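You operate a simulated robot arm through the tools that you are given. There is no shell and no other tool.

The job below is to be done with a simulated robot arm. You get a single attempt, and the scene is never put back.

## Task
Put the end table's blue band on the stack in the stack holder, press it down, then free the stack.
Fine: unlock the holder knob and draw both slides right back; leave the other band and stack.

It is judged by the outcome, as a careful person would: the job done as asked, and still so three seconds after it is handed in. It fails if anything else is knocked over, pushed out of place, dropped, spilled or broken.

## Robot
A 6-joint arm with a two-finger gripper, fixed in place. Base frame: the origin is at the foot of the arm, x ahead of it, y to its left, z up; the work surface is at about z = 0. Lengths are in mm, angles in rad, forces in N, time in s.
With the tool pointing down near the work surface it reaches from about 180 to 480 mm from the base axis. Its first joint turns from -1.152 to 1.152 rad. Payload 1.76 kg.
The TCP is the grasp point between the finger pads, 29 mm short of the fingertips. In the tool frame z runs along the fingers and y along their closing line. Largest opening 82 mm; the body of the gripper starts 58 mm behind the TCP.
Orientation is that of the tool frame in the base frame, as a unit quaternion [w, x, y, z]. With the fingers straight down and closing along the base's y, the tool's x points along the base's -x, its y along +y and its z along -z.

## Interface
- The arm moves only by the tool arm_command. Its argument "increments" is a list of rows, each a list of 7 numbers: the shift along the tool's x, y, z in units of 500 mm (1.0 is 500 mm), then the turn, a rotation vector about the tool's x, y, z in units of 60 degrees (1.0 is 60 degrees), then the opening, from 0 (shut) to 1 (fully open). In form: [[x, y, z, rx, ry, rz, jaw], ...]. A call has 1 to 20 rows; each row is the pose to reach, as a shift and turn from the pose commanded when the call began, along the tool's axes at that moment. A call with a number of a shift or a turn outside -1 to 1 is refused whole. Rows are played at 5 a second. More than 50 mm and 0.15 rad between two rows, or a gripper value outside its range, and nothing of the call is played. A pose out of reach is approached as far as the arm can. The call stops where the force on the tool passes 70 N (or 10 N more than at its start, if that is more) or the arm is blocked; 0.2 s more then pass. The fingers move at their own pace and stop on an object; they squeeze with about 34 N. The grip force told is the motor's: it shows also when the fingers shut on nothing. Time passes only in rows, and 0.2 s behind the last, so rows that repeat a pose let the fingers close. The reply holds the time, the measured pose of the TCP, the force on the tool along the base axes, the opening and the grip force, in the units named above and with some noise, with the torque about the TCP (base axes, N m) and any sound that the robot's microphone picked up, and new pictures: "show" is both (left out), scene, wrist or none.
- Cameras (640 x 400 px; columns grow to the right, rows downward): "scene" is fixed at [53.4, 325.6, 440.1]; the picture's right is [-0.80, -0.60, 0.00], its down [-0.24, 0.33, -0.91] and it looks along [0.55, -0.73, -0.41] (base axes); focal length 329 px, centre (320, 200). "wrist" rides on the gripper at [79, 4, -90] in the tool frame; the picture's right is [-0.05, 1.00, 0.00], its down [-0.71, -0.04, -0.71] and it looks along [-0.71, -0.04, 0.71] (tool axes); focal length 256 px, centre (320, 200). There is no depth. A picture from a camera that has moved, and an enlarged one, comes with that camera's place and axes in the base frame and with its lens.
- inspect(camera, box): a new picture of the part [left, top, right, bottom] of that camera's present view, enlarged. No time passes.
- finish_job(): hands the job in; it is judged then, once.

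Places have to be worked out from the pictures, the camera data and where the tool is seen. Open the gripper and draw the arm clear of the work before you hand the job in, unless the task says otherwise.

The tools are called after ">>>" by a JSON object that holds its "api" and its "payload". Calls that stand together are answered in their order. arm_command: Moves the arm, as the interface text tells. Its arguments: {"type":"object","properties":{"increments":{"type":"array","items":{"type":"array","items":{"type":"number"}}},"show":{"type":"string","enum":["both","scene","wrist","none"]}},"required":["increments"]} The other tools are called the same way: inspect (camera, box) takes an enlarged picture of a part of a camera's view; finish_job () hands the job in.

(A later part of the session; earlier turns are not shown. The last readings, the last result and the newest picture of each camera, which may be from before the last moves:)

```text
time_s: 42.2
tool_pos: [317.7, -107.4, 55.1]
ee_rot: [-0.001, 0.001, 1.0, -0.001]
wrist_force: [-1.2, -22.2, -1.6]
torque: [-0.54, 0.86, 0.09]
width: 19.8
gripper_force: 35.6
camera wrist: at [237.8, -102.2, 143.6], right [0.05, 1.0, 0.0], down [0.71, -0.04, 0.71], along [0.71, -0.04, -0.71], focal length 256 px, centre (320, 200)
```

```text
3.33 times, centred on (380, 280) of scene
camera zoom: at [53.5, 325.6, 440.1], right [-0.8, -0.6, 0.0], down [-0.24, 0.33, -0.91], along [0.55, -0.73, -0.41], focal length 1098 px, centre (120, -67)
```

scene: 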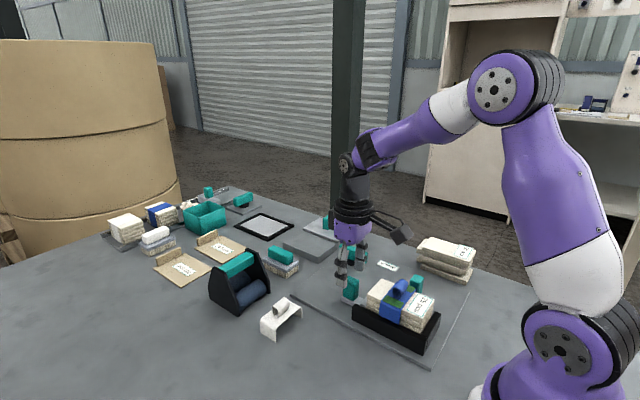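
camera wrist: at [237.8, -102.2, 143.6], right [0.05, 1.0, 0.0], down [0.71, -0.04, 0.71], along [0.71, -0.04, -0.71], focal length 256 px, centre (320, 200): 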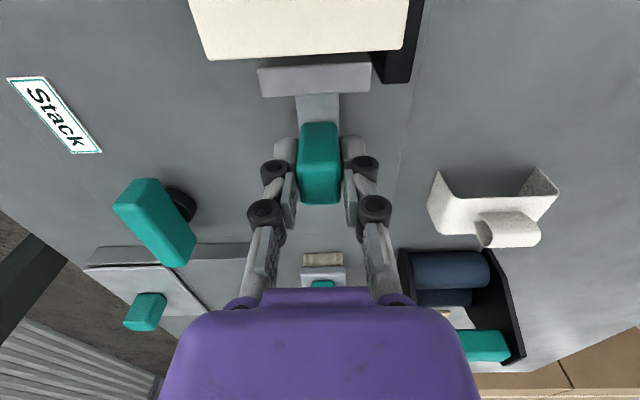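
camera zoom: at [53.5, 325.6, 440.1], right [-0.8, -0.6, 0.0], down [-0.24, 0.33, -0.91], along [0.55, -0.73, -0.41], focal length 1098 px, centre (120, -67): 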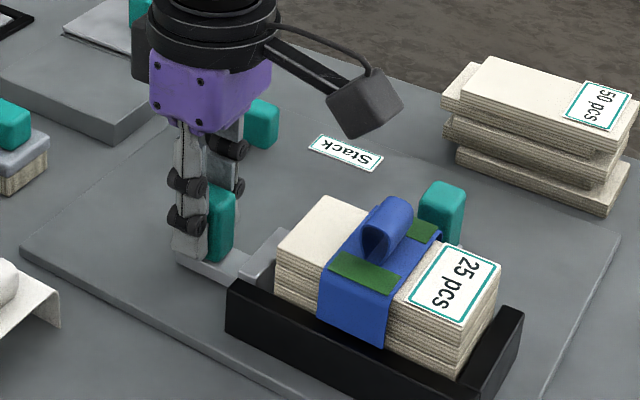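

The slide moves freely and its pad has left the stack. I'll keep drawing it back in 10 mm steps, watching for the end stop.

>>> {"api": "arm_command", "payload": {"increments": [[-0.006, -0.0014, 0, 0, 0, 0, 0], [-0.012, -0.0014, 0, 0, 0, 0, 0], [-0.02, -0.0014, 0, 0, 0, 0, 0], [-0.02, -0.0014, 0, 0, 0, 0, 0]], "show": "none"}}

>>> {"api": "arm_command", "payload": {"increments": [[-0.006, 0, 0, 0, 0, 0, 0], [-0.012, 0, 0, 0, 0, 0, 0], [-0.016, 0, 0, 0, 0, 0, 0], [-0.016, 0, 0, 0, 0, 0, 0]], "show": "wrist"}}

```text
time_s: 43.2
tool_pos: [327.7, -107.0, 55.5]
ee_rot: [0.0, -0.001, 1.0, 0.0]
wrist_force: [-0.4, -7.5, 3.1]
torque: [-0.16, 0.83, -0.02]
width: 19.7
gripper_force: 36.2
```

```text
time_s: 44.2
tool_pos: [335.8, -108.1, 54.6]
ee_rot: [0.0, -0.001, 1.0, 0.001]
wrist_force: [0.1, 5.7, 10.3]
torque: [0.12, 0.61, -0.11]
width: 19.8
gripper_force: 35.7
camera wrist: at [256.5, -102.6, 143.5], right [0.05, 1.0, 0.0], down [0.71, -0.04, 0.71], along [0.71, -0.04, -0.71], focal length 256 px, centre (320, 200)
```

wrist: 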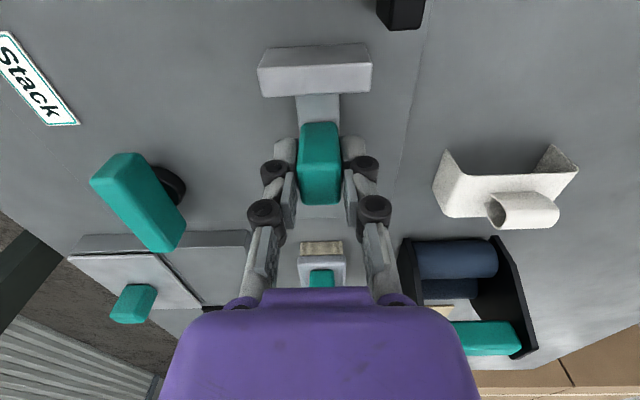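

That's 28 mm with still no stop. The object ahead is around x≈420, so there's room, and I'll continue.

>>> {"api": "arm_command", "payload": {"increments": [[-0.006, 0, -0.0004, 0, 0, 0, 0], [-0.012, 0, -0.0004, 0, 0, 0, 0], [-0.016, 0, -0.0004, 0, 0, 0, 0], [-0.016, 0, -0.0004, 0, 0, 0, 0]], "show": "none"}}

>>> {"api": "arm_command", "payload": {"increments": [[-0.004, 0, 0, 0, 0, 0, 0], [-0.008, 0, 0, 0, 0, 0, 0], [-0.012, 0, 0, 0, 0, 0, 0], [-0.012, 0, 0, 0, 0, 0, 0]], "show": "wrist"}}

>>> {"api": "inspect", "payload": {"camera": "scene", "box": [300, 210, 440, 340]}}

```text
time_s: 45.2
tool_pos: [343.6, -106.3, 54.4]
ee_rot: [0.0, 0.0, 1.0, 0.0]
wrist_force: [0.3, -0.3, -4.1]
torque: [-0.02, -0.97, 0.04]
width: 19.8
gripper_force: 36.3
```

```text
time_s: 46.2
tool_pos: [350.0, -106.5, 55.2]
ee_rot: [-0.001, 0.0, 1.0, 0.0]
wrist_force: [-1.2, -1.0, -3.1]
torque: [-0.05, 0.21, 0.05]
width: 19.7
gripper_force: 35.9
camera wrist: at [269.9, -102.4, 143.6], right [0.05, 1.0, 0.0], down [0.71, -0.04, 0.71], along [0.71, -0.04, -0.71], focal length 256 px, centre (320, 200)
```

wrist: 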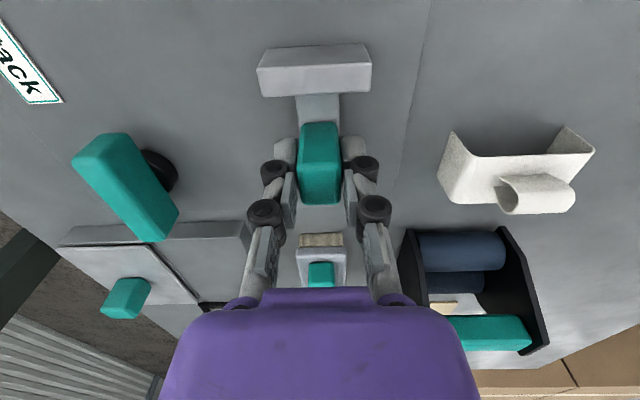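

```text
3.08 times, centred on (370, 275) of scene
camera zoom: at [53.4, 325.6, 440.1], right [-0.8, -0.6, 0.0], down [-0.24, 0.33, -0.91], along [0.55, -0.73, -0.41], focal length 1013 px, centre (166, -31)
```

zoom: 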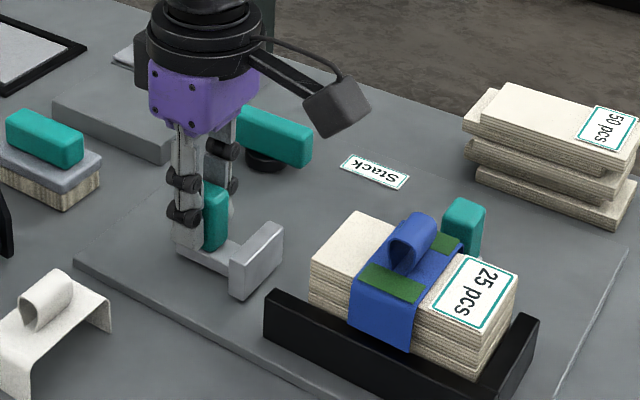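

That's 42 mm and still free. I'll continue in 5–8 mm steps, watching the x force.

>>> {"api": "arm_command", "payload": {"increments": [[-0.004, 0, 0, 0, 0, 0, 0], [-0.008, 0, 0, 0, 0, 0, 0], [-0.012, 0, 0, 0, 0, 0, 0], [-0.012, 0, 0, 0, 0, 0, 0]], "show": "none"}}

>>> {"api": "arm_command", "payload": {"increments": [[-0.004, 0, 0, 0, 0, 0, 0], [-0.008, 0, 0, 0, 0, 0, 0], [-0.008, 0, 0, 0, 0, 0, 0]], "show": "wrist"}}

```text
time_s: 47.2
tool_pos: [355.0, -106.9, 56.4]
ee_rot: [0.0, 0.001, 1.0, 0.0]
wrist_force: [-1.0, -2.1, 1.8]
torque: [-0.05, 1.11, -0.02]
width: 19.9
gripper_force: 36.2
```

```text
time_s: 48.0
tool_pos: [358.7, -107.1, 56.5]
ee_rot: [0.0, 0.0, 1.0, 0.001]
wrist_force: [-0.5, 1.4, -9.2]
torque: [0.03, -0.11, -0.04]
width: 19.8
gripper_force: 35.4
camera wrist: at [280.0, -102.5, 143.6], right [0.05, 1.0, 0.0], down [0.71, -0.04, 0.71], along [0.71, -0.04, -0.71], focal length 256 px, centre (320, 200)
```

wrist: 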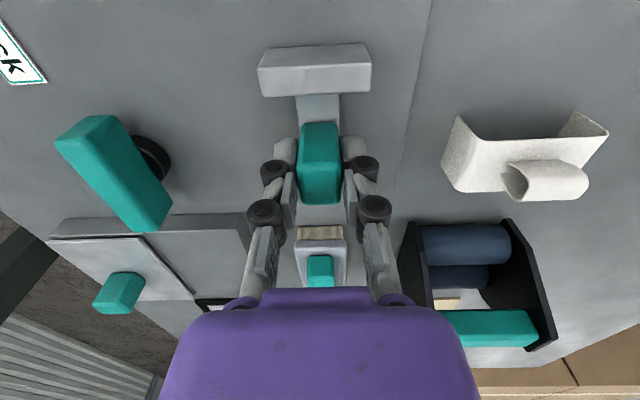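

52 mm so far. I'll continue with short 5 mm draws.

>>> {"api": "arm_command", "payload": {"increments": [[-0.005, 0, 0, 0, 0, 0, 0], [-0.01, 0, 0, 0, 0, 0, 0], [-0.01, 0, 0, 0, 0, 0, 0]], "show": "none"}}

>>> {"api": "inspect", "payload": {"camera": "wrist", "box": [200, 20, 440, 260]}}

>>> {"api": "inspect", "payload": {"camera": "scene", "box": [290, 210, 430, 340]}}

```text
time_s: 48.8
tool_pos: [364.5, -107.1, 55.2]
ee_rot: [0.0, 0.0, 1.0, 0.0]
wrist_force: [1.6, 4.0, -6.8]
torque: [0.13, -0.08, 0.03]
width: 19.7
gripper_force: 35.5
```

```text
1.67 times, centred on (320, 140) of wrist
camera zoom: at [285.2, -102.5, 143.6], right [0.05, 1.0, 0.0], down [0.71, -0.04, 0.71], along [0.71, -0.04, -0.71], focal length 427 px, centre (320, 300)
```

zoom: 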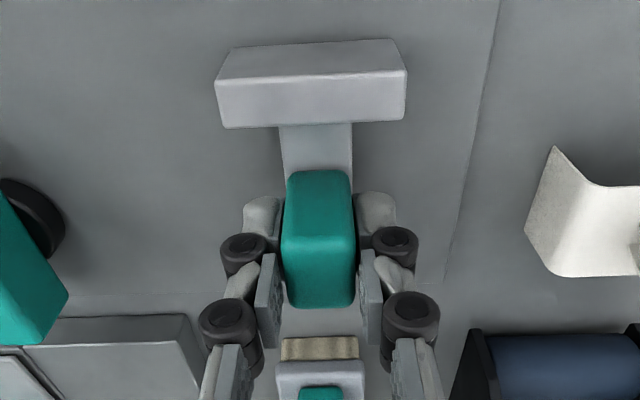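

```text
3.08 times, centred on (360, 275) of scene
camera zoom: at [53.5, 325.6, 440.2], right [-0.8, -0.6, 0.0], down [-0.24, 0.33, -0.91], along [0.55, -0.73, -0.41], focal length 1013 px, centre (197, -31)
```

zoom: 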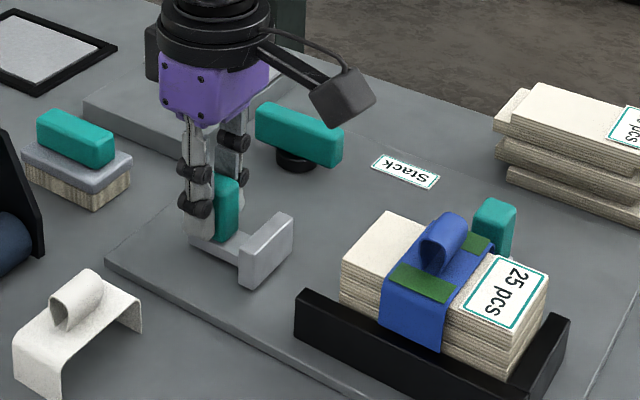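

57 mm and it still slides freely. The plate edge is near x≈418, so I'll keep drawing in small steps until it stops.

>>> {"api": "arm_command", "payload": {"increments": [[-0.005, 0, 0, 0, 0, 0, 0], [-0.01, 0, 0, 0, 0, 0, 0], [-0.01, 0, 0, 0, 0, 0, 0]], "show": "none"}}

>>> {"api": "arm_command", "payload": {"increments": [[-0.005, 0, 0, 0, 0, 0, 0], [-0.01, 0, 0, 0, 0, 0, 0], [-0.01, 0, 0, 0, 0, 0, 0]], "show": "none"}}

>>> {"api": "inspect", "payload": {"camera": "wrist", "box": [200, 20, 440, 260]}}

>>> {"api": "inspect", "payload": {"camera": "scene", "box": [290, 210, 430, 340]}}

```text
time_s: 49.6
tool_pos: [367.8, -107.5, 54.6]
ee_rot: [-0.003, 0.001, 1.0, 0.0]
wrist_force: [-26.0, 3.8, 5.9]
torque: [0.07, 0.74, 0.1]
width: 20.0
gripper_force: 35.8
```

```text
time_s: 50.4
tool_pos: [371.9, -107.1, 55.6]
ee_rot: [-0.002, 0.002, 1.0, 0.0]
wrist_force: [-25.4, -5.5, -4.9]
torque: [-0.17, 0.81, 0.11]
width: 19.7
gripper_force: 36.1
```

```text
1.67 times, centred on (320, 140) of wrist
camera zoom: at [294.4, -102.4, 143.6], right [0.06, 1.0, 0.0], down [0.71, -0.04, 0.7], along [0.7, -0.04, -0.71], focal length 427 px, centre (320, 300)
```

zoom: 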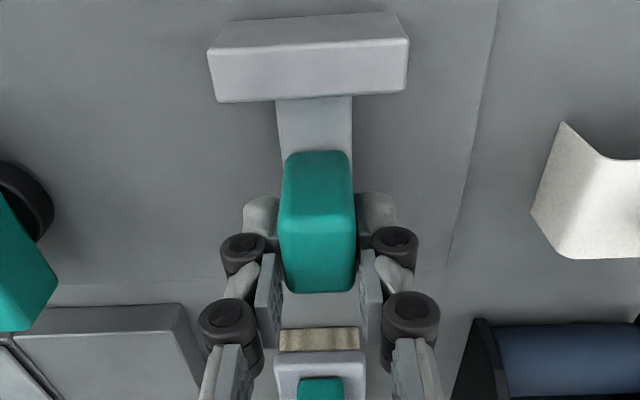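

```text
3.08 times, centred on (360, 275) of scene
camera zoom: at [53.5, 325.6, 440.1], right [-0.8, -0.6, 0.0], down [-0.24, 0.33, -0.91], along [0.55, -0.73, -0.41], focal length 1013 px, centre (197, -31)
```

zoom: 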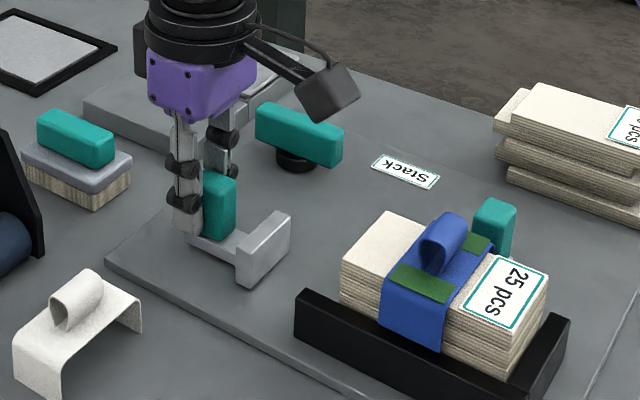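

The x force jumped to -26 N and the fingers began slipping on the handle, so the slide is on its end stop after about 60 mm of travel. I'll open and rise straight up.

>>> {"api": "arm_command", "payload": {"increments": [[0, 0, 0, 0, 0, 0, 0.4], [0, 0, 0, 0, 0, 0, 0.6], [0, 0, 0, 0, 0, 0, 0.6], [0, 0, -0.04, 0, 0, 0, 0.6], [0, 0, -0.11, 0, 0, 0, 0.6], [0, 0, -0.19, 0, 0, 0, 0.6], [0, 0, -0.23, 0, 0, 0, 0.6], [0, 0, -0.23, 0, 0, 0, 0.6]], "show": "both"}}

>>> {"api": "inspect", "payload": {"camera": "scene", "box": [290, 210, 460, 350]}}

```text
time_s: 52.2
tool_pos: [374.2, -107.4, 170.3]
ee_rot: [0.0, 0.0, 1.0, 0.001]
wrist_force: [-0.4, 0.7, -0.2]
torque: [0.01, 0.0, -0.03]
width: 48.9
gripper_force: 0.0
camera wrist: at [295.3, -102.6, 258.5], right [0.05, 1.0, 0.0], down [0.71, -0.04, 0.71], along [0.71, -0.04, -0.71], focal length 256 px, centre (320, 200)
```

scene: 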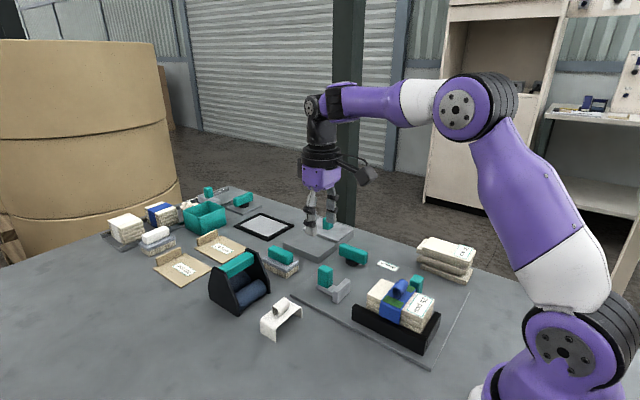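
wrist: 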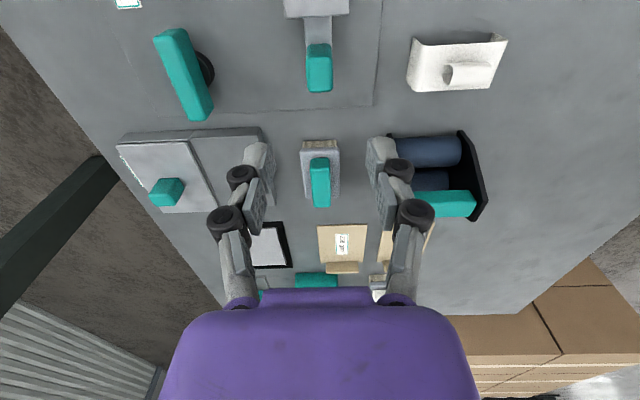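

```text
2.86 times, centred on (375, 280) of scene
camera zoom: at [53.4, 325.6, 440.1], right [-0.8, -0.6, 0.0], down [-0.24, 0.33, -0.91], along [0.55, -0.73, -0.41], focal length 941 px, centre (163, -29)
```

zoom: 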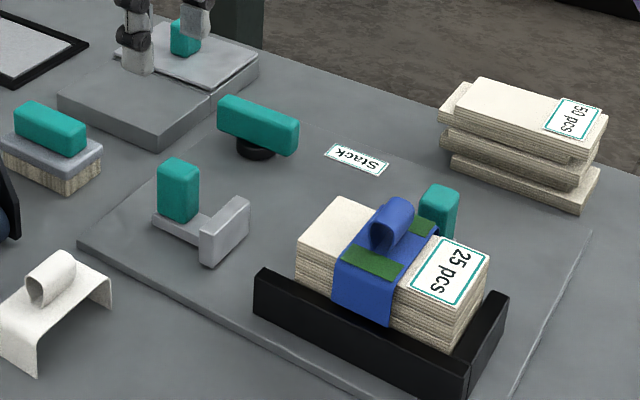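

The +x slide is fully back and the knob is still unlocked. I'll now move above the -y slide's handle, near (213, -186).

>>> {"api": "arm_command", "payload": {"increments": [[0.05, -0.025, 0, 0, 0, 0, 0.6], [0.12, -0.06, 0, 0, 0, 0, 0.6], [0.19, -0.095, 0, 0, 0, 0, 0.6], [0.26, -0.13, 0, 0, 0, 0, 0.6], [0.31, -0.152, 0, 0, 0, 0, 0.6], [0.322, -0.157, 0, 0, 0, 0, 0.6], [0.322, -0.157, 0, 0, 0, 0, 0.6]], "show": "both"}}

>>> {"api": "inspect", "payload": {"camera": "wrist", "box": [200, 0, 440, 180]}}

>>> {"api": "inspect", "payload": {"camera": "scene", "box": [370, 200, 500, 340]}}

```text
time_s: 53.8
tool_pos: [213.8, -185.6, 171.4]
ee_rot: [0.0, 0.0, 1.0, 0.0]
wrist_force: [-0.4, 0.7, 0.6]
torque: [-0.01, 0.02, 0.0]
width: 49.2
gripper_force: 0.1
camera wrist: at [134.5, -181.0, 259.0], right [0.05, 1.0, 0.0], down [0.71, -0.04, 0.71], along [0.71, -0.04, -0.71], focal length 256 px, centre (320, 200)
```

scene: 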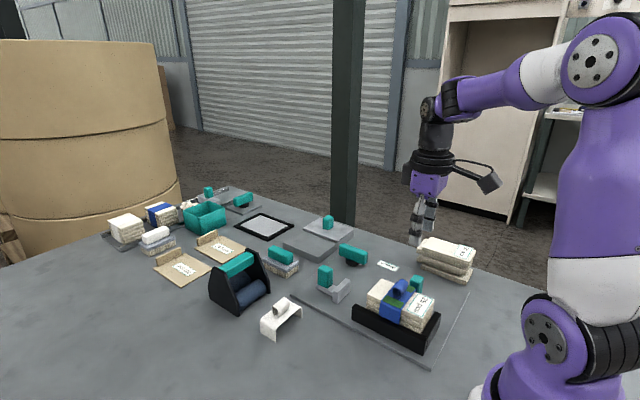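
wrist: 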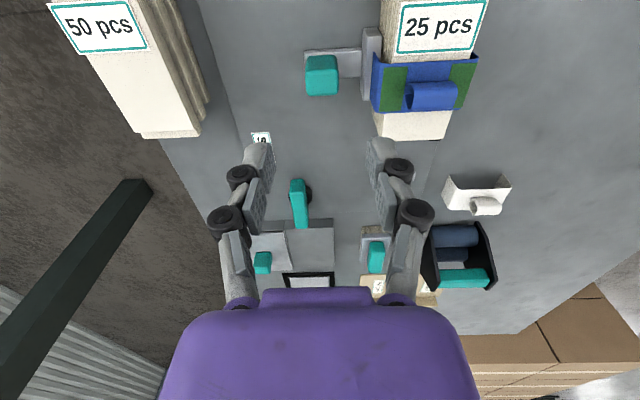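

```text
2.22 times, centred on (320, 90) of wrist
camera zoom: at [134.5, -181.0, 259.0], right [0.05, 1.0, 0.0], down [0.71, -0.04, 0.71], along [0.71, -0.04, -0.71], focal length 569 px, centre (320, 444)
```

zoom: 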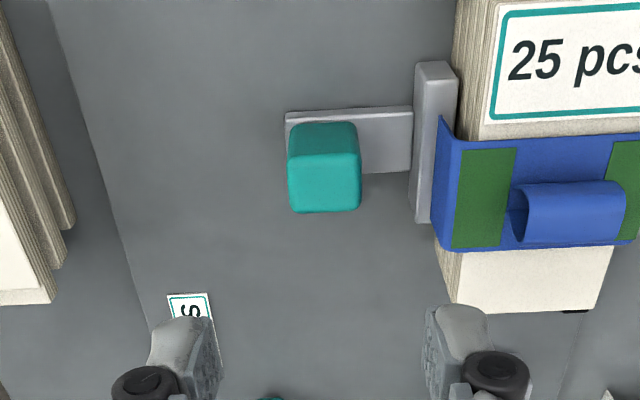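

```text
2.86 times, centred on (435, 270) of scene
camera zoom: at [53.4, 325.6, 440.1], right [-0.8, -0.6, 0.0], down [-0.24, 0.33, -0.91], along [0.55, -0.73, -0.41], focal length 941 px, centre (-9, 0)
```

zoom: 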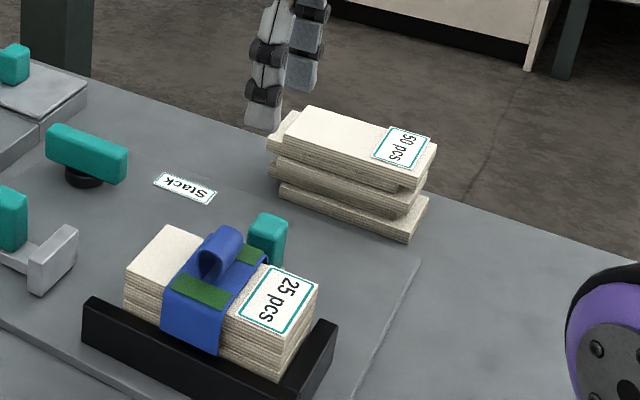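

The -y handle measures about x 200–221 and y -196 to -170, centred near (210.8, -183.2). I'll turn the tool 90° so the fingers close along x. That keeps them away from the pad and the band, and the pull goes along the pads.

>>> {"api": "arm_command", "payload": {"increments": [[0.001, 0.001, 0, 0, 0, 0.125, 0.6], [0.002, 0.002, 0, 0, 0, 0.25, 0.6], [0.003, 0.002, 0, 0, 0, 0.375, 0.6], [0.004, 0.003, 0, 0, 0, 0.5, 0.6], [0.005, 0.004, 0, 0, 0, 0.625, 0.6], [0.0054, 0.004, 0, 0, 0, 0.75, 0.6], [0.0054, 0.004, 0, 0, 0, 0.875, 0.6], [0.0054, 0.004, 0, 0, 0, 0.875, 0.6]], "show": "none"}}

>>> {"api": "arm_command", "payload": {"increments": [[0, 0, 0, 0, 0, 0.125, 0.6], [0, 0, 0, 0, 0, 0.25, 0.6], [0, 0, 0, 0, 0, 0.375, 0.6], [0, 0, 0, 0, 0, 0.5, 0.6], [0, 0, 0, 0, 0, 0.625, 0.6], [0, 0, 0, 0, 0, 0.625, 0.6]], "show": "both"}}

>>> {"api": "inspect", "payload": {"camera": "wrist", "box": [200, 0, 440, 180]}}

```text
time_s: 55.6
tool_pos: [209.0, -184.3, 170.7]
ee_rot: [0.0, 0.443, 0.897, 0.0]
wrist_force: [0.7, -0.2, -0.2]
torque: [0.04, -0.02, 0.0]
width: 49.0
gripper_force: 0.0
```

```text
time_s: 57.0
tool_pos: [210.8, -182.6, 169.7]
ee_rot: [0.0, 0.708, 0.707, 0.0]
wrist_force: [0.3, 0.0, -0.8]
torque: [0.01, -0.03, 0.03]
width: 49.3
gripper_force: 0.1
camera wrist: at [215.2, -104.0, 258.5], right [1.0, -0.06, 0.0], down [-0.04, -0.71, 0.71], along [-0.04, -0.71, -0.71], focal length 256 px, centre (320, 200)
```

scene: 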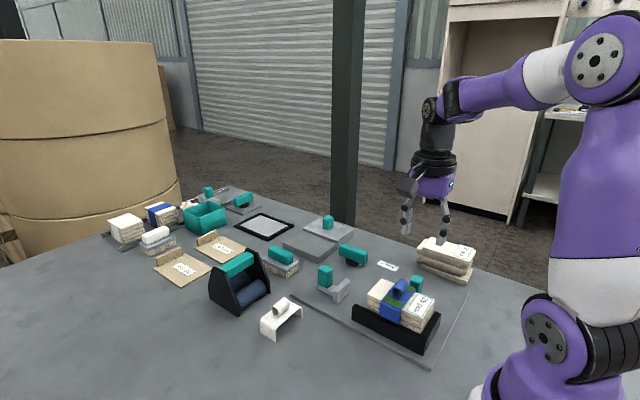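
wrist: 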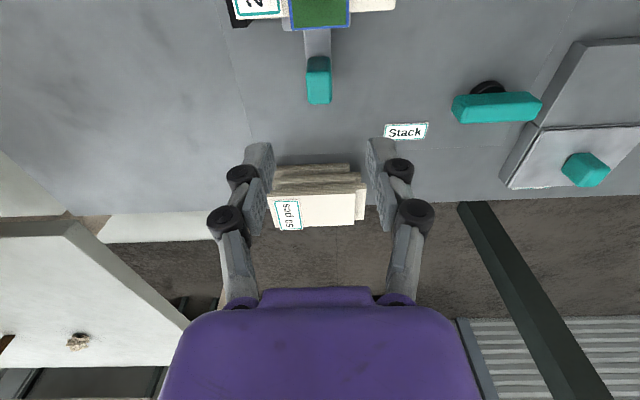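

```text
2.22 times, centred on (320, 90) of wrist
camera zoom: at [215.2, -104.0, 258.5], right [1.0, -0.06, 0.0], down [-0.04, -0.71, 0.71], along [-0.04, -0.71, -0.71], focal length 569 px, centre (320, 444)
```

zoom: 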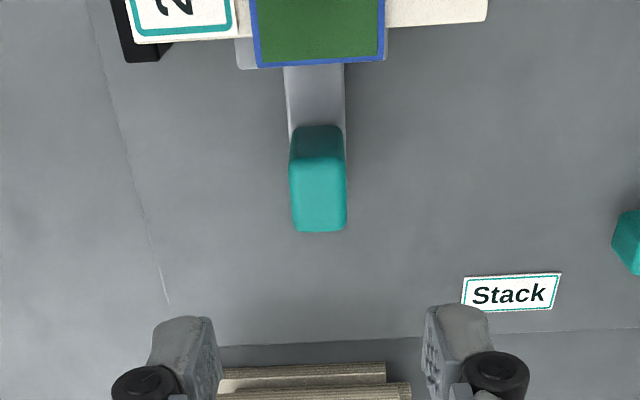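

The handle is centred at about (210.3, -185). I'll shift -1 mm in x and -2 mm in y and descend to z=88 for a check.

>>> {"api": "arm_command", "payload": {"increments": [[-0.004, -0.002, 0.05, 0, 0, 0, 0.6], [-0.004, -0.002, 0.11, 0, 0, 0, 0.6], [-0.004, -0.002, 0.166, 0, 0, 0, 0.6], [-0.004, -0.002, 0.166, 0, 0, 0, 0.6]], "show": "both"}}

>>> {"api": "inspect", "payload": {"camera": "wrist", "box": [230, 40, 410, 220]}}

>>> {"api": "inspect", "payload": {"camera": "scene", "box": [360, 200, 490, 340]}}

```text
time_s: 58.0
tool_pos: [209.7, -186.9, 87.5]
ee_rot: [0.0, 0.708, 0.707, 0.0]
wrist_force: [0.0, 0.6, -0.1]
torque: [-0.02, 0.0, 0.0]
width: 49.1
gripper_force: 0.1
camera wrist: at [214.6, -105.9, 175.8], right [1.0, -0.05, 0.0], down [-0.04, -0.71, 0.71], along [-0.04, -0.71, -0.71], focal length 256 px, centre (320, 200)
```

scene: 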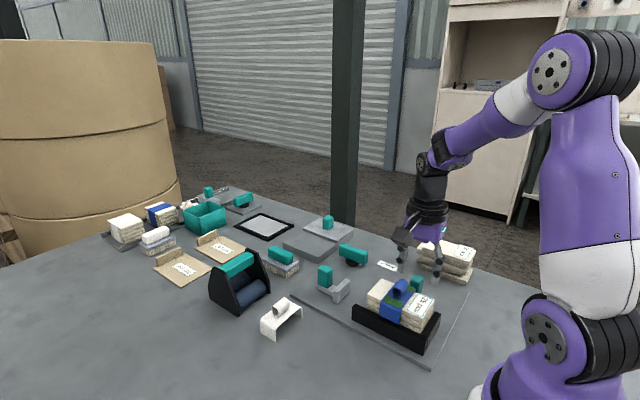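
wrist: 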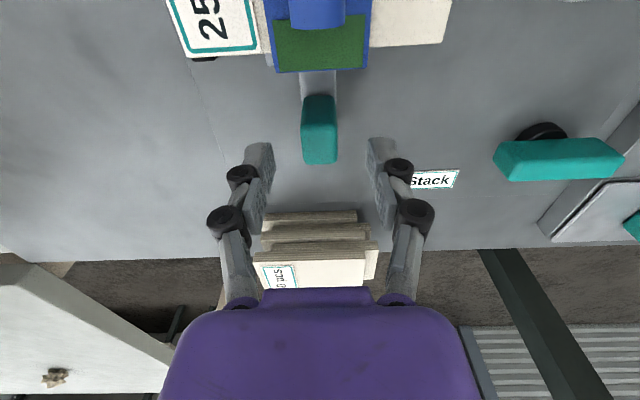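

```text
2.22 times, centred on (320, 130) of wrist
camera zoom: at [214.6, -105.9, 175.8], right [1.0, -0.05, 0.0], down [-0.04, -0.71, 0.71], along [-0.04, -0.71, -0.71], focal length 569 px, centre (320, 356)
```

zoom: 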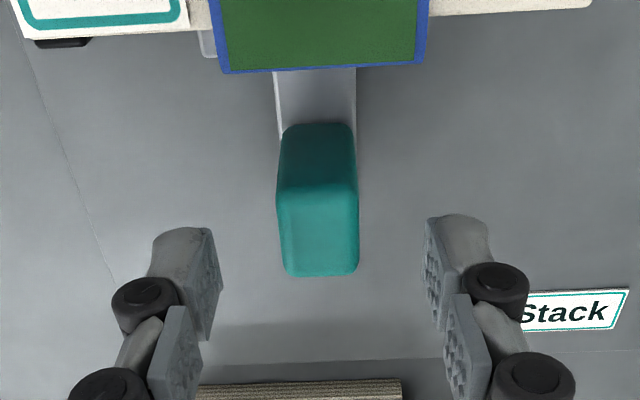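

```text
2.86 times, centred on (425, 270) of scene
camera zoom: at [53.4, 325.6, 440.1], right [-0.8, -0.6, 0.0], down [-0.24, 0.33, -0.91], along [0.55, -0.73, -0.41], focal length 941 px, centre (20, 0)
```

zoom: 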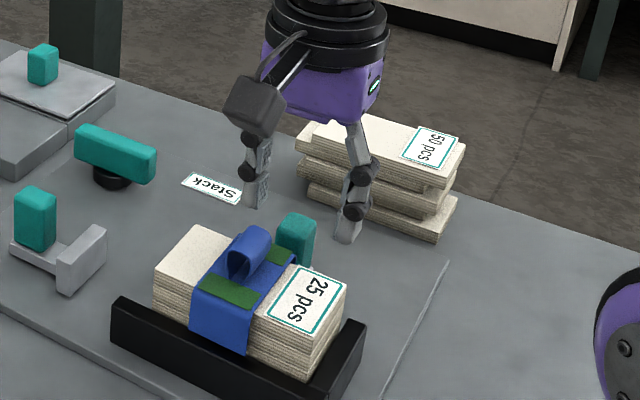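

The handle is centred between the fingers. I'll descend to z≈56 and close.

>>> {"api": "arm_command", "payload": {"increments": [[-0.002, -0.001, 0.032, 0, 0, 0, 0.6], [-0.002, -0.001, 0.064, 0, 0, 0, 0.6], [-0.002, -0.001, 0.064, 0, 0, 0, 0.6], [-0.002, -0.001, 0.064, 0, 0, 0, 0.35], [-0.002, -0.001, 0.064, 0, 0, 0, 0.1], [-0.002, -0.001, 0.064, 0, 0, 0, 0], [-0.002, -0.001, 0.064, 0, 0, 0, 0]], "show": "wrist"}}

>>> {"api": "inspect", "payload": {"camera": "wrist", "box": [230, 40, 410, 220]}}

>>> {"api": "inspect", "payload": {"camera": "scene", "box": [360, 200, 490, 340]}}

```text
time_s: 59.6
tool_pos: [209.7, -187.4, 55.9]
ee_rot: [0.001, 0.707, 0.708, 0.0]
wrist_force: [13.3, -0.8, -5.1]
torque: [0.03, -0.34, -0.06]
width: 19.8
gripper_force: 35.8
camera wrist: at [214.0, -107.1, 143.6], right [1.0, -0.05, 0.0], down [-0.04, -0.71, 0.71], along [-0.04, -0.71, -0.71], focal length 256 px, centre (320, 200)
```

wrist: 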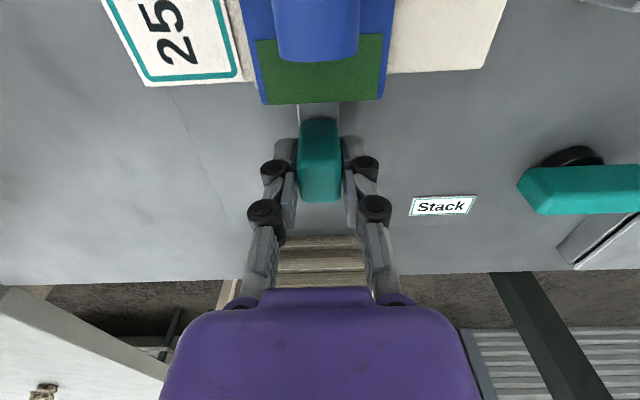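

```text
2.22 times, centred on (320, 130) of wrist
camera zoom: at [214.0, -107.1, 143.6], right [1.0, -0.05, 0.0], down [-0.04, -0.71, 0.71], along [-0.04, -0.71, -0.71], focal length 569 px, centre (320, 356)
```

zoom: 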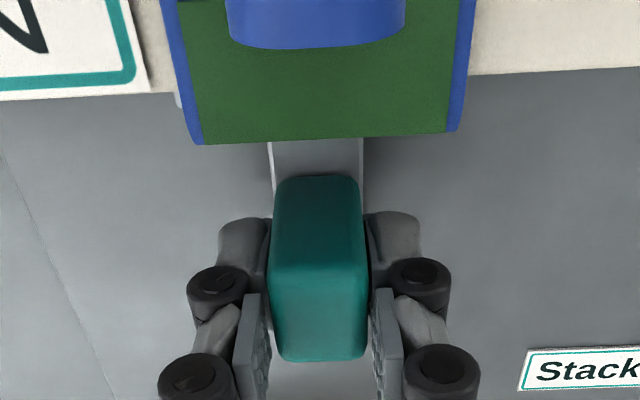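

```text
2.86 times, centred on (425, 270) of scene
camera zoom: at [53.4, 325.6, 440.2], right [-0.8, -0.6, 0.0], down [-0.24, 0.33, -0.91], along [0.55, -0.73, -0.41], focal length 941 px, centre (20, 0)
```

zoom: 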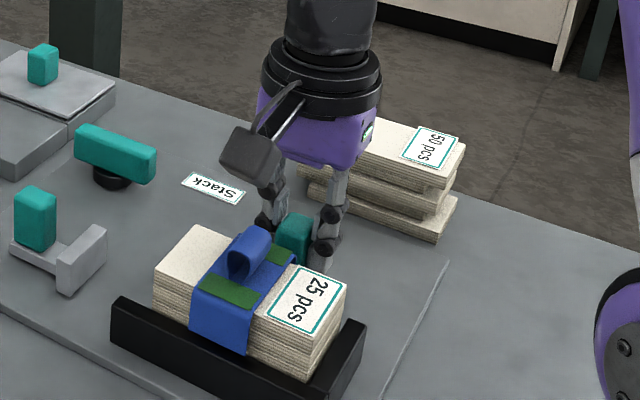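

The handle is gripped at 19.8 mm. I'll draw it in -y with a 0.4 mm correction in x, about 12 mm first, and check.

>>> {"api": "arm_command", "payload": {"increments": [[0, 0.0008, 0, 0, 0, 0, 0], [-0.006, 0.0008, 0, 0, 0, 0, 0], [-0.014, 0.0008, 0, 0, 0, 0, 0], [-0.024, 0.0008, 0, 0, 0, 0, 0], [-0.024, 0.0008, 0, 0, 0, 0, 0]], "show": "wrist"}}

>>> {"api": "inspect", "payload": {"camera": "scene", "box": [360, 200, 490, 340]}}

```text
time_s: 60.8
tool_pos: [208.7, -198.2, 55.1]
ee_rot: [0.001, 0.707, 0.707, 0.001]
wrist_force: [15.0, -0.3, 5.0]
torque: [1.0, -0.42, -0.03]
width: 19.8
gripper_force: 36.7
camera wrist: at [214.2, -119.2, 143.7], right [1.0, -0.05, 0.0], down [-0.04, -0.71, 0.71], along [-0.04, -0.71, -0.71], focal length 256 px, centre (320, 200)
```

wrist: 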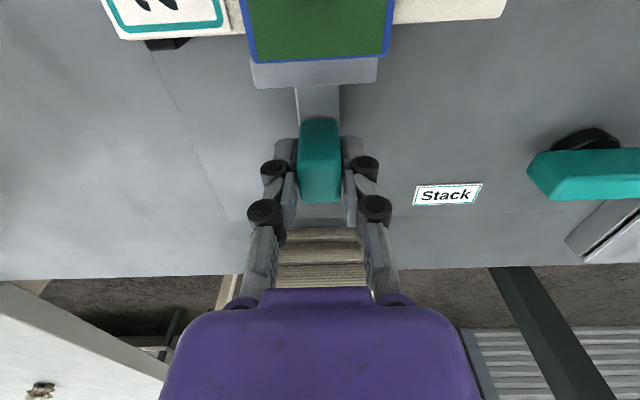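

```text
2.86 times, centred on (425, 270) of scene
camera zoom: at [53.4, 325.6, 440.2], right [-0.8, -0.6, 0.0], down [-0.24, 0.33, -0.91], along [0.55, -0.73, -0.41], focal length 941 px, centre (20, 0)
```

zoom: 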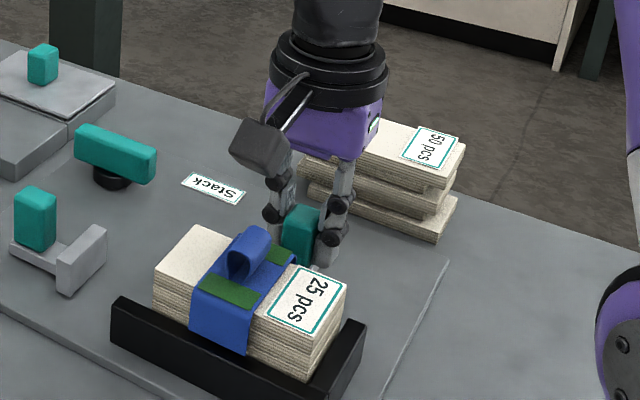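

It's sliding freely and the pad has left the stack. I'll continue in steps, watching the y force for the stop and the gap to the 50-piece stack, whose edge is around y≈-276.

>>> {"api": "arm_command", "payload": {"increments": [[-0.008, 0.001, 0, 0, 0, 0, 0], [-0.016, 0.001, 0, 0, 0, 0, 0], [-0.024, 0.001, 0, 0, 0, 0, 0], [-0.024, 0.001, 0, 0, 0, 0, 0]], "show": "none"}}

>>> {"api": "arm_command", "payload": {"increments": [[-0.008, 0, 0, 0, 0, 0, 0], [-0.016, 0, 0, 0, 0, 0, 0], [-0.024, 0, 0, 0, 0, 0, 0], [-0.024, 0, 0, 0, 0, 0, 0]], "show": "wrist"}}

>>> {"api": "inspect", "payload": {"camera": "scene", "box": [360, 200, 490, 340]}}

```text
time_s: 61.8
tool_pos: [209.3, -211.3, 55.0]
ee_rot: [0.0, 0.707, 0.707, 0.0]
wrist_force: [14.9, -0.8, -1.1]
torque: [-0.41, -0.39, -0.14]
width: 20.0
gripper_force: 35.6
```

```text
time_s: 62.8
tool_pos: [209.8, -223.0, 54.3]
ee_rot: [0.0, 0.707, 0.707, 0.0]
wrist_force: [17.4, 0.2, -6.0]
torque: [0.21, -0.47, -0.04]
width: 19.5
gripper_force: 36.1
camera wrist: at [214.2, -143.3, 143.7], right [1.0, -0.05, 0.0], down [-0.04, -0.71, 0.71], along [-0.04, -0.71, -0.71], focal length 256 px, centre (320, 200)
```

wrist: 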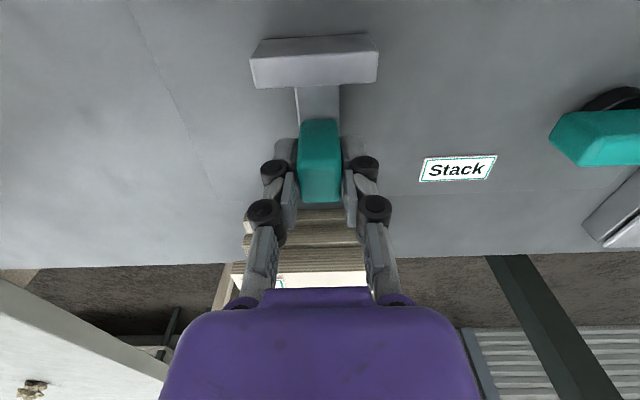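

```text
2.86 times, centred on (425, 270) of scene
camera zoom: at [53.4, 325.6, 440.2], right [-0.8, -0.6, 0.0], down [-0.24, 0.33, -0.91], along [0.55, -0.73, -0.41], focal length 941 px, centre (20, 0)
```

zoom: 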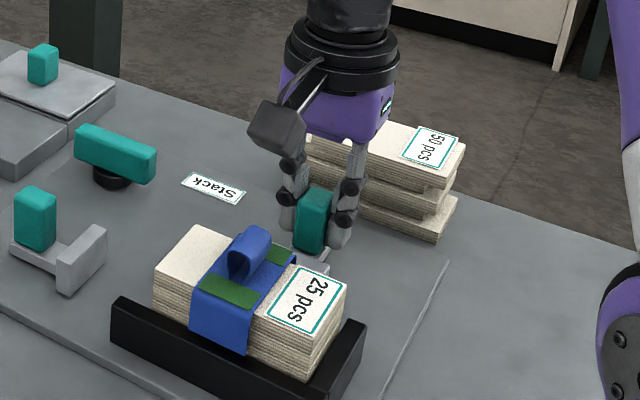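

36 mm drawn so far. I'll check the clearance to the 50-piece stack close up before going further.

>>> {"api": "inspect", "payload": {"camera": "wrist", "box": [220, 100, 420, 310]}}

>>> {"api": "inspect", "payload": {"camera": "scene", "box": [400, 210, 480, 300]}}

```text
1.90 times, centred on (320, 205) of wrist
camera zoom: at [214.2, -143.3, 143.7], right [1.0, -0.05, 0.0], down [-0.04, -0.71, 0.71], along [-0.04, -0.71, -0.71], focal length 488 px, centre (320, 190)
```

zoom: 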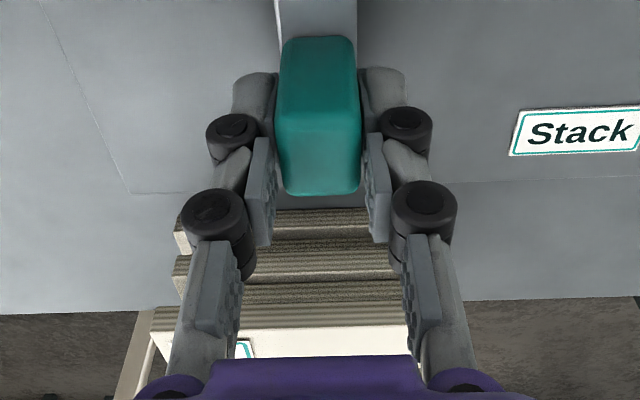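

```text
4.44 times, centred on (440, 255) of scene
camera zoom: at [53.4, 325.6, 440.2], right [-0.8, -0.6, 0.0], down [-0.24, 0.33, -0.91], along [0.55, -0.73, -0.41], focal length 1464 px, centre (-213, -44)
```

zoom: 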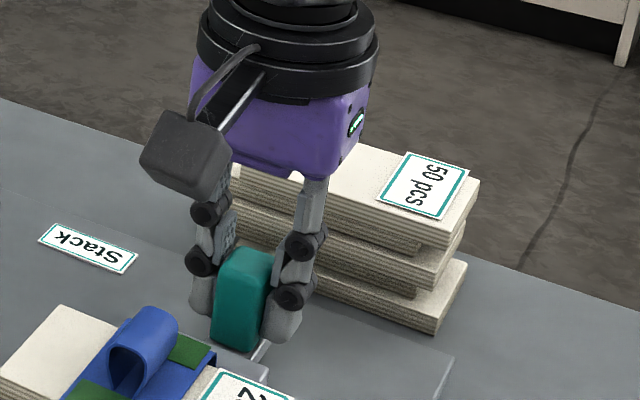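

The 50-piece stack starts at y≈-285 or beyond, outside the plate, so the slide can travel fully without reaching it. I'll continue drawing.

>>> {"api": "arm_command", "payload": {"increments": [[-0.006, 0.001, 0, 0, 0, 0, 0], [-0.012, 0.001, 0, 0, 0, 0, 0], [-0.02, 0.001, 0, 0, 0, 0, 0], [-0.02, 0.001, 0, 0, 0, 0, 0]], "show": "none"}}

>>> {"api": "arm_command", "payload": {"increments": [[-0.005, 0, 0, 0, 0, 0, 0], [-0.01, 0, 0, 0, 0, 0, 0], [-0.016, 0, 0, 0, 0, 0, 0], [-0.016, 0, 0, 0, 0, 0, 0]], "show": "wrist"}}

>>> {"api": "inspect", "payload": {"camera": "scene", "box": [360, 200, 490, 340]}}

```text
time_s: 63.8
tool_pos: [208.6, -232.7, 54.8]
ee_rot: [-0.001, 0.707, 0.707, 0.0]
wrist_force: [7.5, -0.4, -13.6]
torque: [-0.25, -0.15, 0.03]
width: 19.8
gripper_force: 36.1
```

```text
time_s: 64.8
tool_pos: [211.1, -241.5, 55.9]
ee_rot: [-0.001, 0.707, 0.707, 0.001]
wrist_force: [-1.8, 15.0, 2.6]
torque: [-0.22, 0.02, -0.03]
width: 19.7
gripper_force: 35.4
camera wrist: at [214.5, -160.6, 143.9], right [1.0, -0.05, 0.0], down [-0.04, -0.71, 0.71], along [-0.04, -0.7, -0.71], focal length 256 px, centre (320, 200)
```

wrist: 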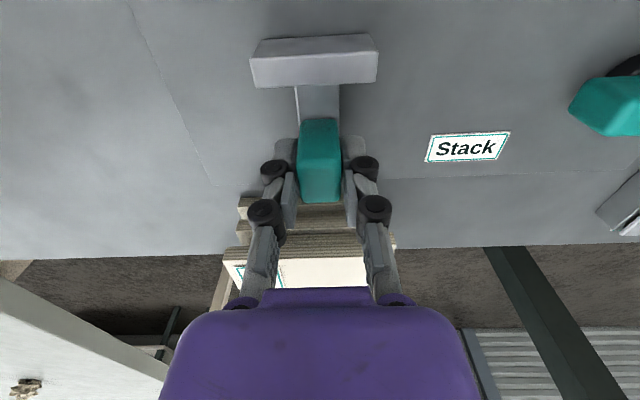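

```text
2.86 times, centred on (425, 270) of scene
camera zoom: at [53.4, 325.6, 440.1], right [-0.8, -0.6, 0.0], down [-0.24, 0.33, -0.91], along [0.55, -0.73, -0.41], focal length 941 px, centre (20, 0)
```

zoom: 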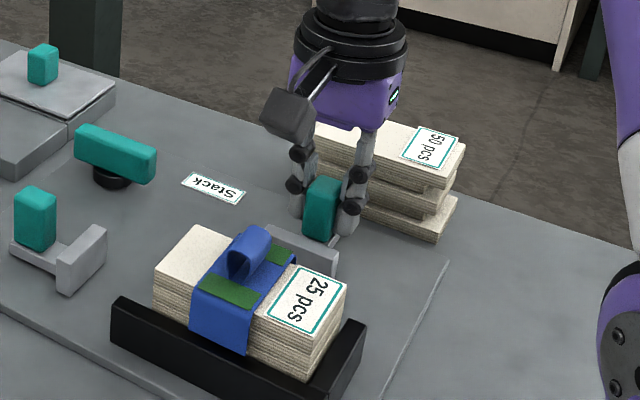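

The y force has risen to 15 N at about 54 mm, which looks like the stop. I'll pull a few millimetres more to confirm it's fully back.

>>> {"api": "arm_command", "payload": {"increments": [[-0.003, 0, 0, 0, 0, 0, 0], [-0.007, 0, 0, 0, 0, 0, 0], [-0.007, 0, 0, 0, 0, 0, 0]], "show": "wrist"}}

>>> {"api": "inspect", "payload": {"camera": "wrist", "box": [230, 40, 410, 220]}}

```text
time_s: 65.6
tool_pos: [209.9, -244.0, 54.3]
ee_rot: [-0.002, 0.706, 0.708, -0.001]
wrist_force: [-2.6, 26.4, -0.6]
torque: [0.76, 0.09, -0.08]
width: 19.7
gripper_force: 36.1
camera wrist: at [214.6, -163.8, 143.5], right [1.0, -0.05, 0.0], down [-0.03, -0.71, 0.7], along [-0.04, -0.7, -0.71], focal length 256 px, centre (320, 200)
```

wrist: 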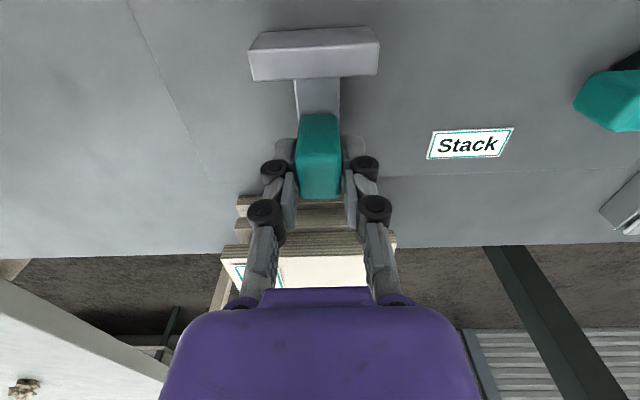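

```text
2.22 times, centred on (320, 130) of wrist
camera zoom: at [214.6, -163.8, 143.5], right [1.0, -0.05, 0.0], down [-0.03, -0.71, 0.7], along [-0.04, -0.7, -0.71], focal length 569 px, centre (320, 356)
```

zoom: 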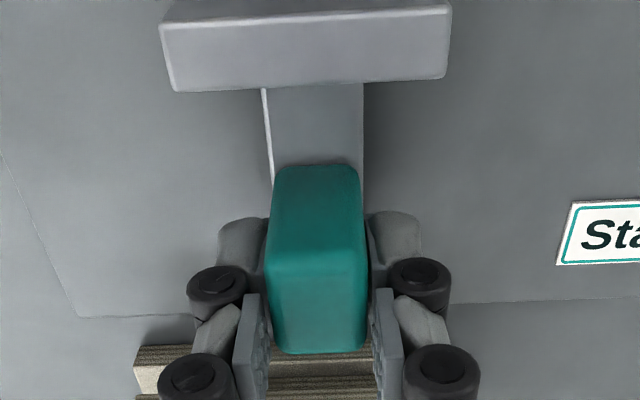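

The pull saturated at 26 N and the fingers slid about 3 mm on the handle, so the slide is hard against its stop. I'll check that the 50-piece stack hasn't been touched before releasing.

>>> {"api": "inspect", "payload": {"camera": "scene", "box": [360, 200, 490, 340]}}

>>> {"api": "inspect", "payload": {"camera": "scene", "box": [400, 210, 480, 300]}}

```text
2.86 times, centred on (425, 270) of scene
camera zoom: at [53.4, 325.6, 440.2], right [-0.8, -0.6, 0.0], down [-0.24, 0.33, -0.91], along [0.55, -0.73, -0.41], focal length 941 px, centre (20, 0)
```

zoom: 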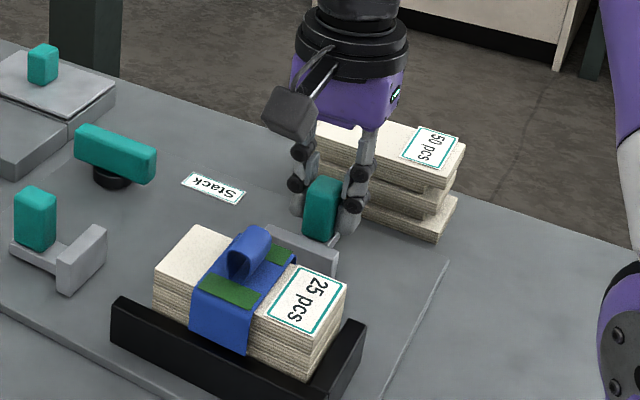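

```text
4.44 times, centred on (440, 255) of scene
camera zoom: at [53.4, 325.6, 440.2], right [-0.8, -0.6, 0.0], down [-0.24, 0.33, -0.91], along [0.55, -0.73, -0.41], focal length 1464 px, centre (-213, -44)
```

zoom: 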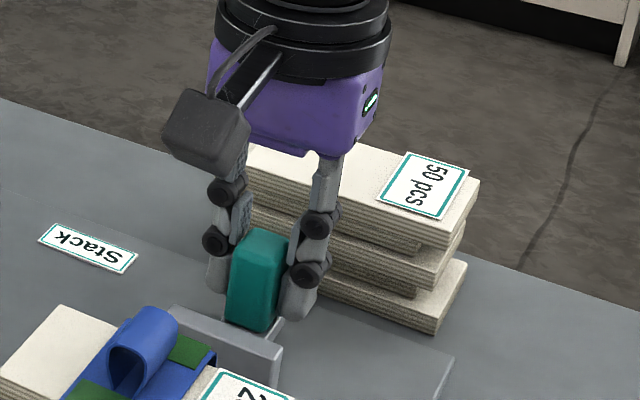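

The 50-piece stack hasn't moved. I'll open the fingers and rise straight up.

>>> {"api": "arm_command", "payload": {"increments": [[0, 0, 0, 0, 0, 0, 0.4], [0, 0, 0, 0, 0, 0, 0.6], [0, 0, 0, 0, 0, 0, 0.6], [0, 0, -0.04, 0, 0, 0, 0.6], [0, 0, -0.11, 0, 0, 0, 0.6], [0, 0, -0.19, 0, 0, 0, 0.6], [0, 0, -0.26, 0, 0, 0, 0.6], [0, 0, -0.3, 0, 0, 0, 0.6], [0, 0, -0.3, 0, 0, 0, 0.6]], "show": "both"}}

>>> {"api": "inspect", "payload": {"camera": "scene", "box": [290, 210, 490, 360]}}

>>> {"api": "inspect", "payload": {"camera": "scene", "box": [370, 260, 450, 340]}}

```text
time_s: 67.6
tool_pos: [211.3, -244.8, 206.7]
ee_rot: [0.0, 0.708, 0.706, 0.0]
wrist_force: [0.2, 0.7, 0.0]
torque: [-0.01, -0.01, -0.02]
width: 49.4
gripper_force: 0.0
camera wrist: at [215.2, -164.4, 293.7], right [1.0, -0.05, 0.0], down [-0.04, -0.71, 0.71], along [-0.04, -0.71, -0.71], focal length 256 px, centre (320, 200)
```

scene: 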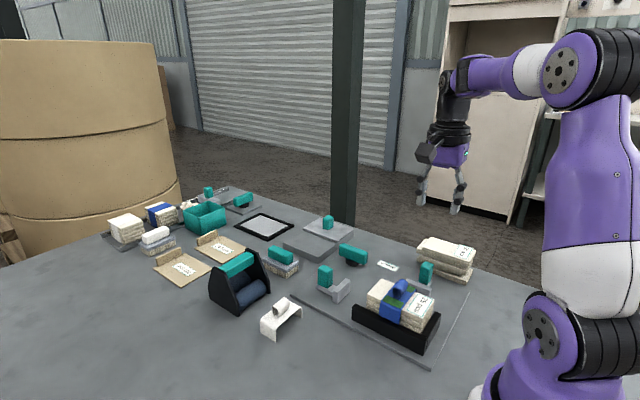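
wrist: 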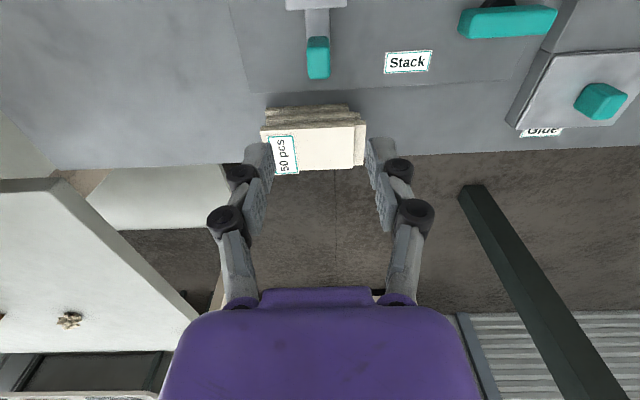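

```text
2.67 times, centred on (390, 285) of scene
camera zoom: at [53.4, 325.6, 440.1], right [-0.8, -0.6, 0.0], down [-0.24, 0.33, -0.91], along [0.55, -0.73, -0.41], focal length 878 px, centre (133, -27)
```

zoom: 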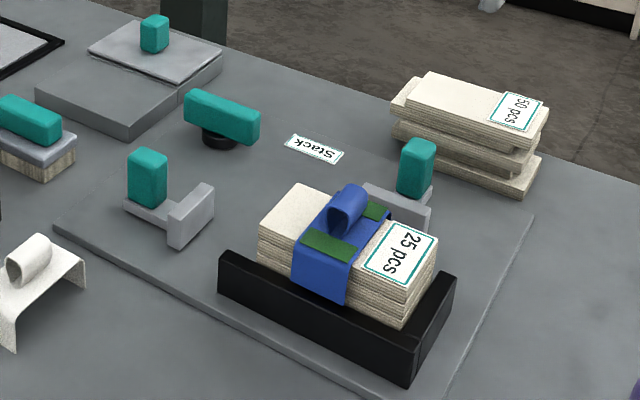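

```text
5.00 times, centred on (410, 300) of scene
camera zoom: at [53.4, 325.6, 440.1], right [-0.8, -0.6, 0.0], down [-0.24, 0.33, -0.91], along [0.55, -0.73, -0.41], focal length 1647 px, centre (-130, -300)
```

zoom: 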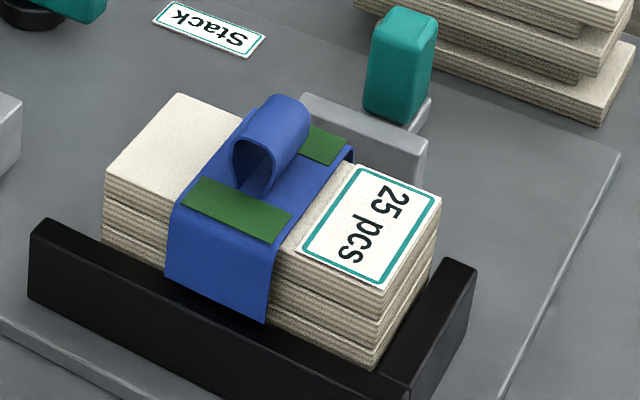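

Both slides are back, the knob is turned and the banded stack is still square against the fence. I'll check the -y slide's end up close, then retract the arm.

>>> {"api": "inspect", "payload": {"camera": "wrist", "box": [230, 0, 430, 140]}}

>>> {"api": "arm_command", "payload": {"increments": [[0.02, 0, -0.06, 0, 0, -0.12, 0.8], [0.04, 0, -0.12, 0, 0, -0.24, 1], [0.06, 0, -0.16, 0, 0, -0.36, 1], [0.08, 0, -0.18, 0, 0, -0.48, 1], [0.1, 0, -0.18, 0, 0, -0.6, 1], [0.12, 0, -0.18, 0, 0, -0.72, 1], [0.14, 0, -0.18, 0, 0, -0.84, 1], [0.16, 0, -0.18, 0, 0, -0.96, 1], [0.16, 0, -0.18, 0, 0, -0.96, 1]], "show": "both"}}

```text
2.86 times, centred on (330, 70) of wrist
camera zoom: at [215.2, -164.4, 293.7], right [1.0, -0.05, 0.0], down [-0.04, -0.71, 0.71], along [-0.04, -0.71, -0.71], focal length 731 px, centre (291, 571)
```

zoom: 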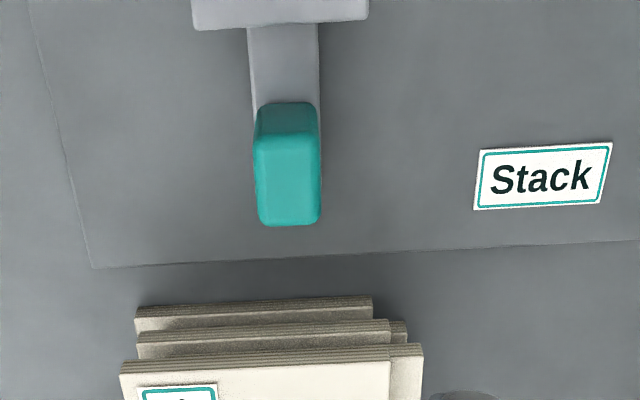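

```text
time_s: 69.6
tool_pos: [209.5, -163.6, 296.5]
ee_rot: [0.0, 0.279, 0.96, 0.0]
wrist_force: [0.5, 0.4, -0.1]
torque: [0.02, 0.0, 0.02]
width: 82.0
gripper_force: 0.0
camera wrist: at [145.7, -117.7, 383.6], right [0.58, 0.82, 0.0], down [0.58, -0.41, 0.71], along [0.58, -0.41, -0.71], focal length 256 px, centre (320, 200)
```

scene: 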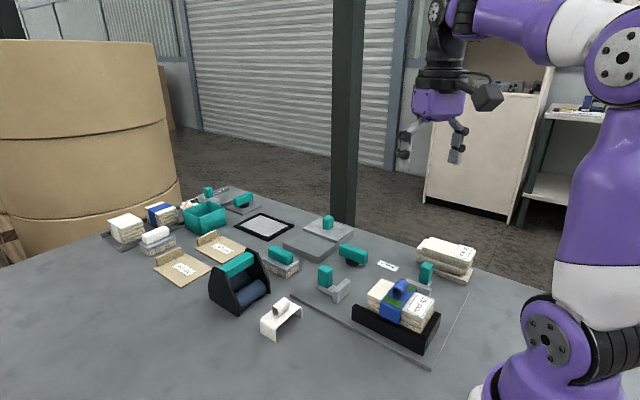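
wrist: 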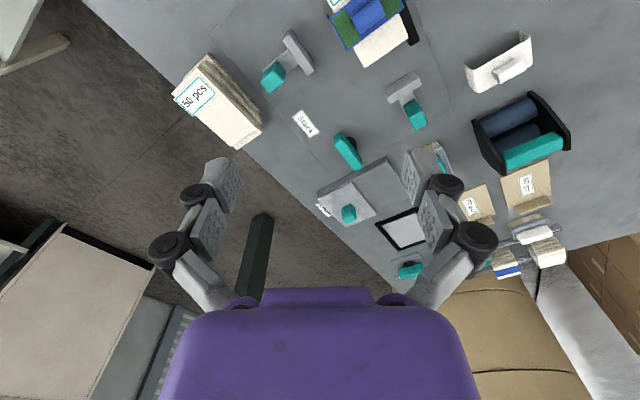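

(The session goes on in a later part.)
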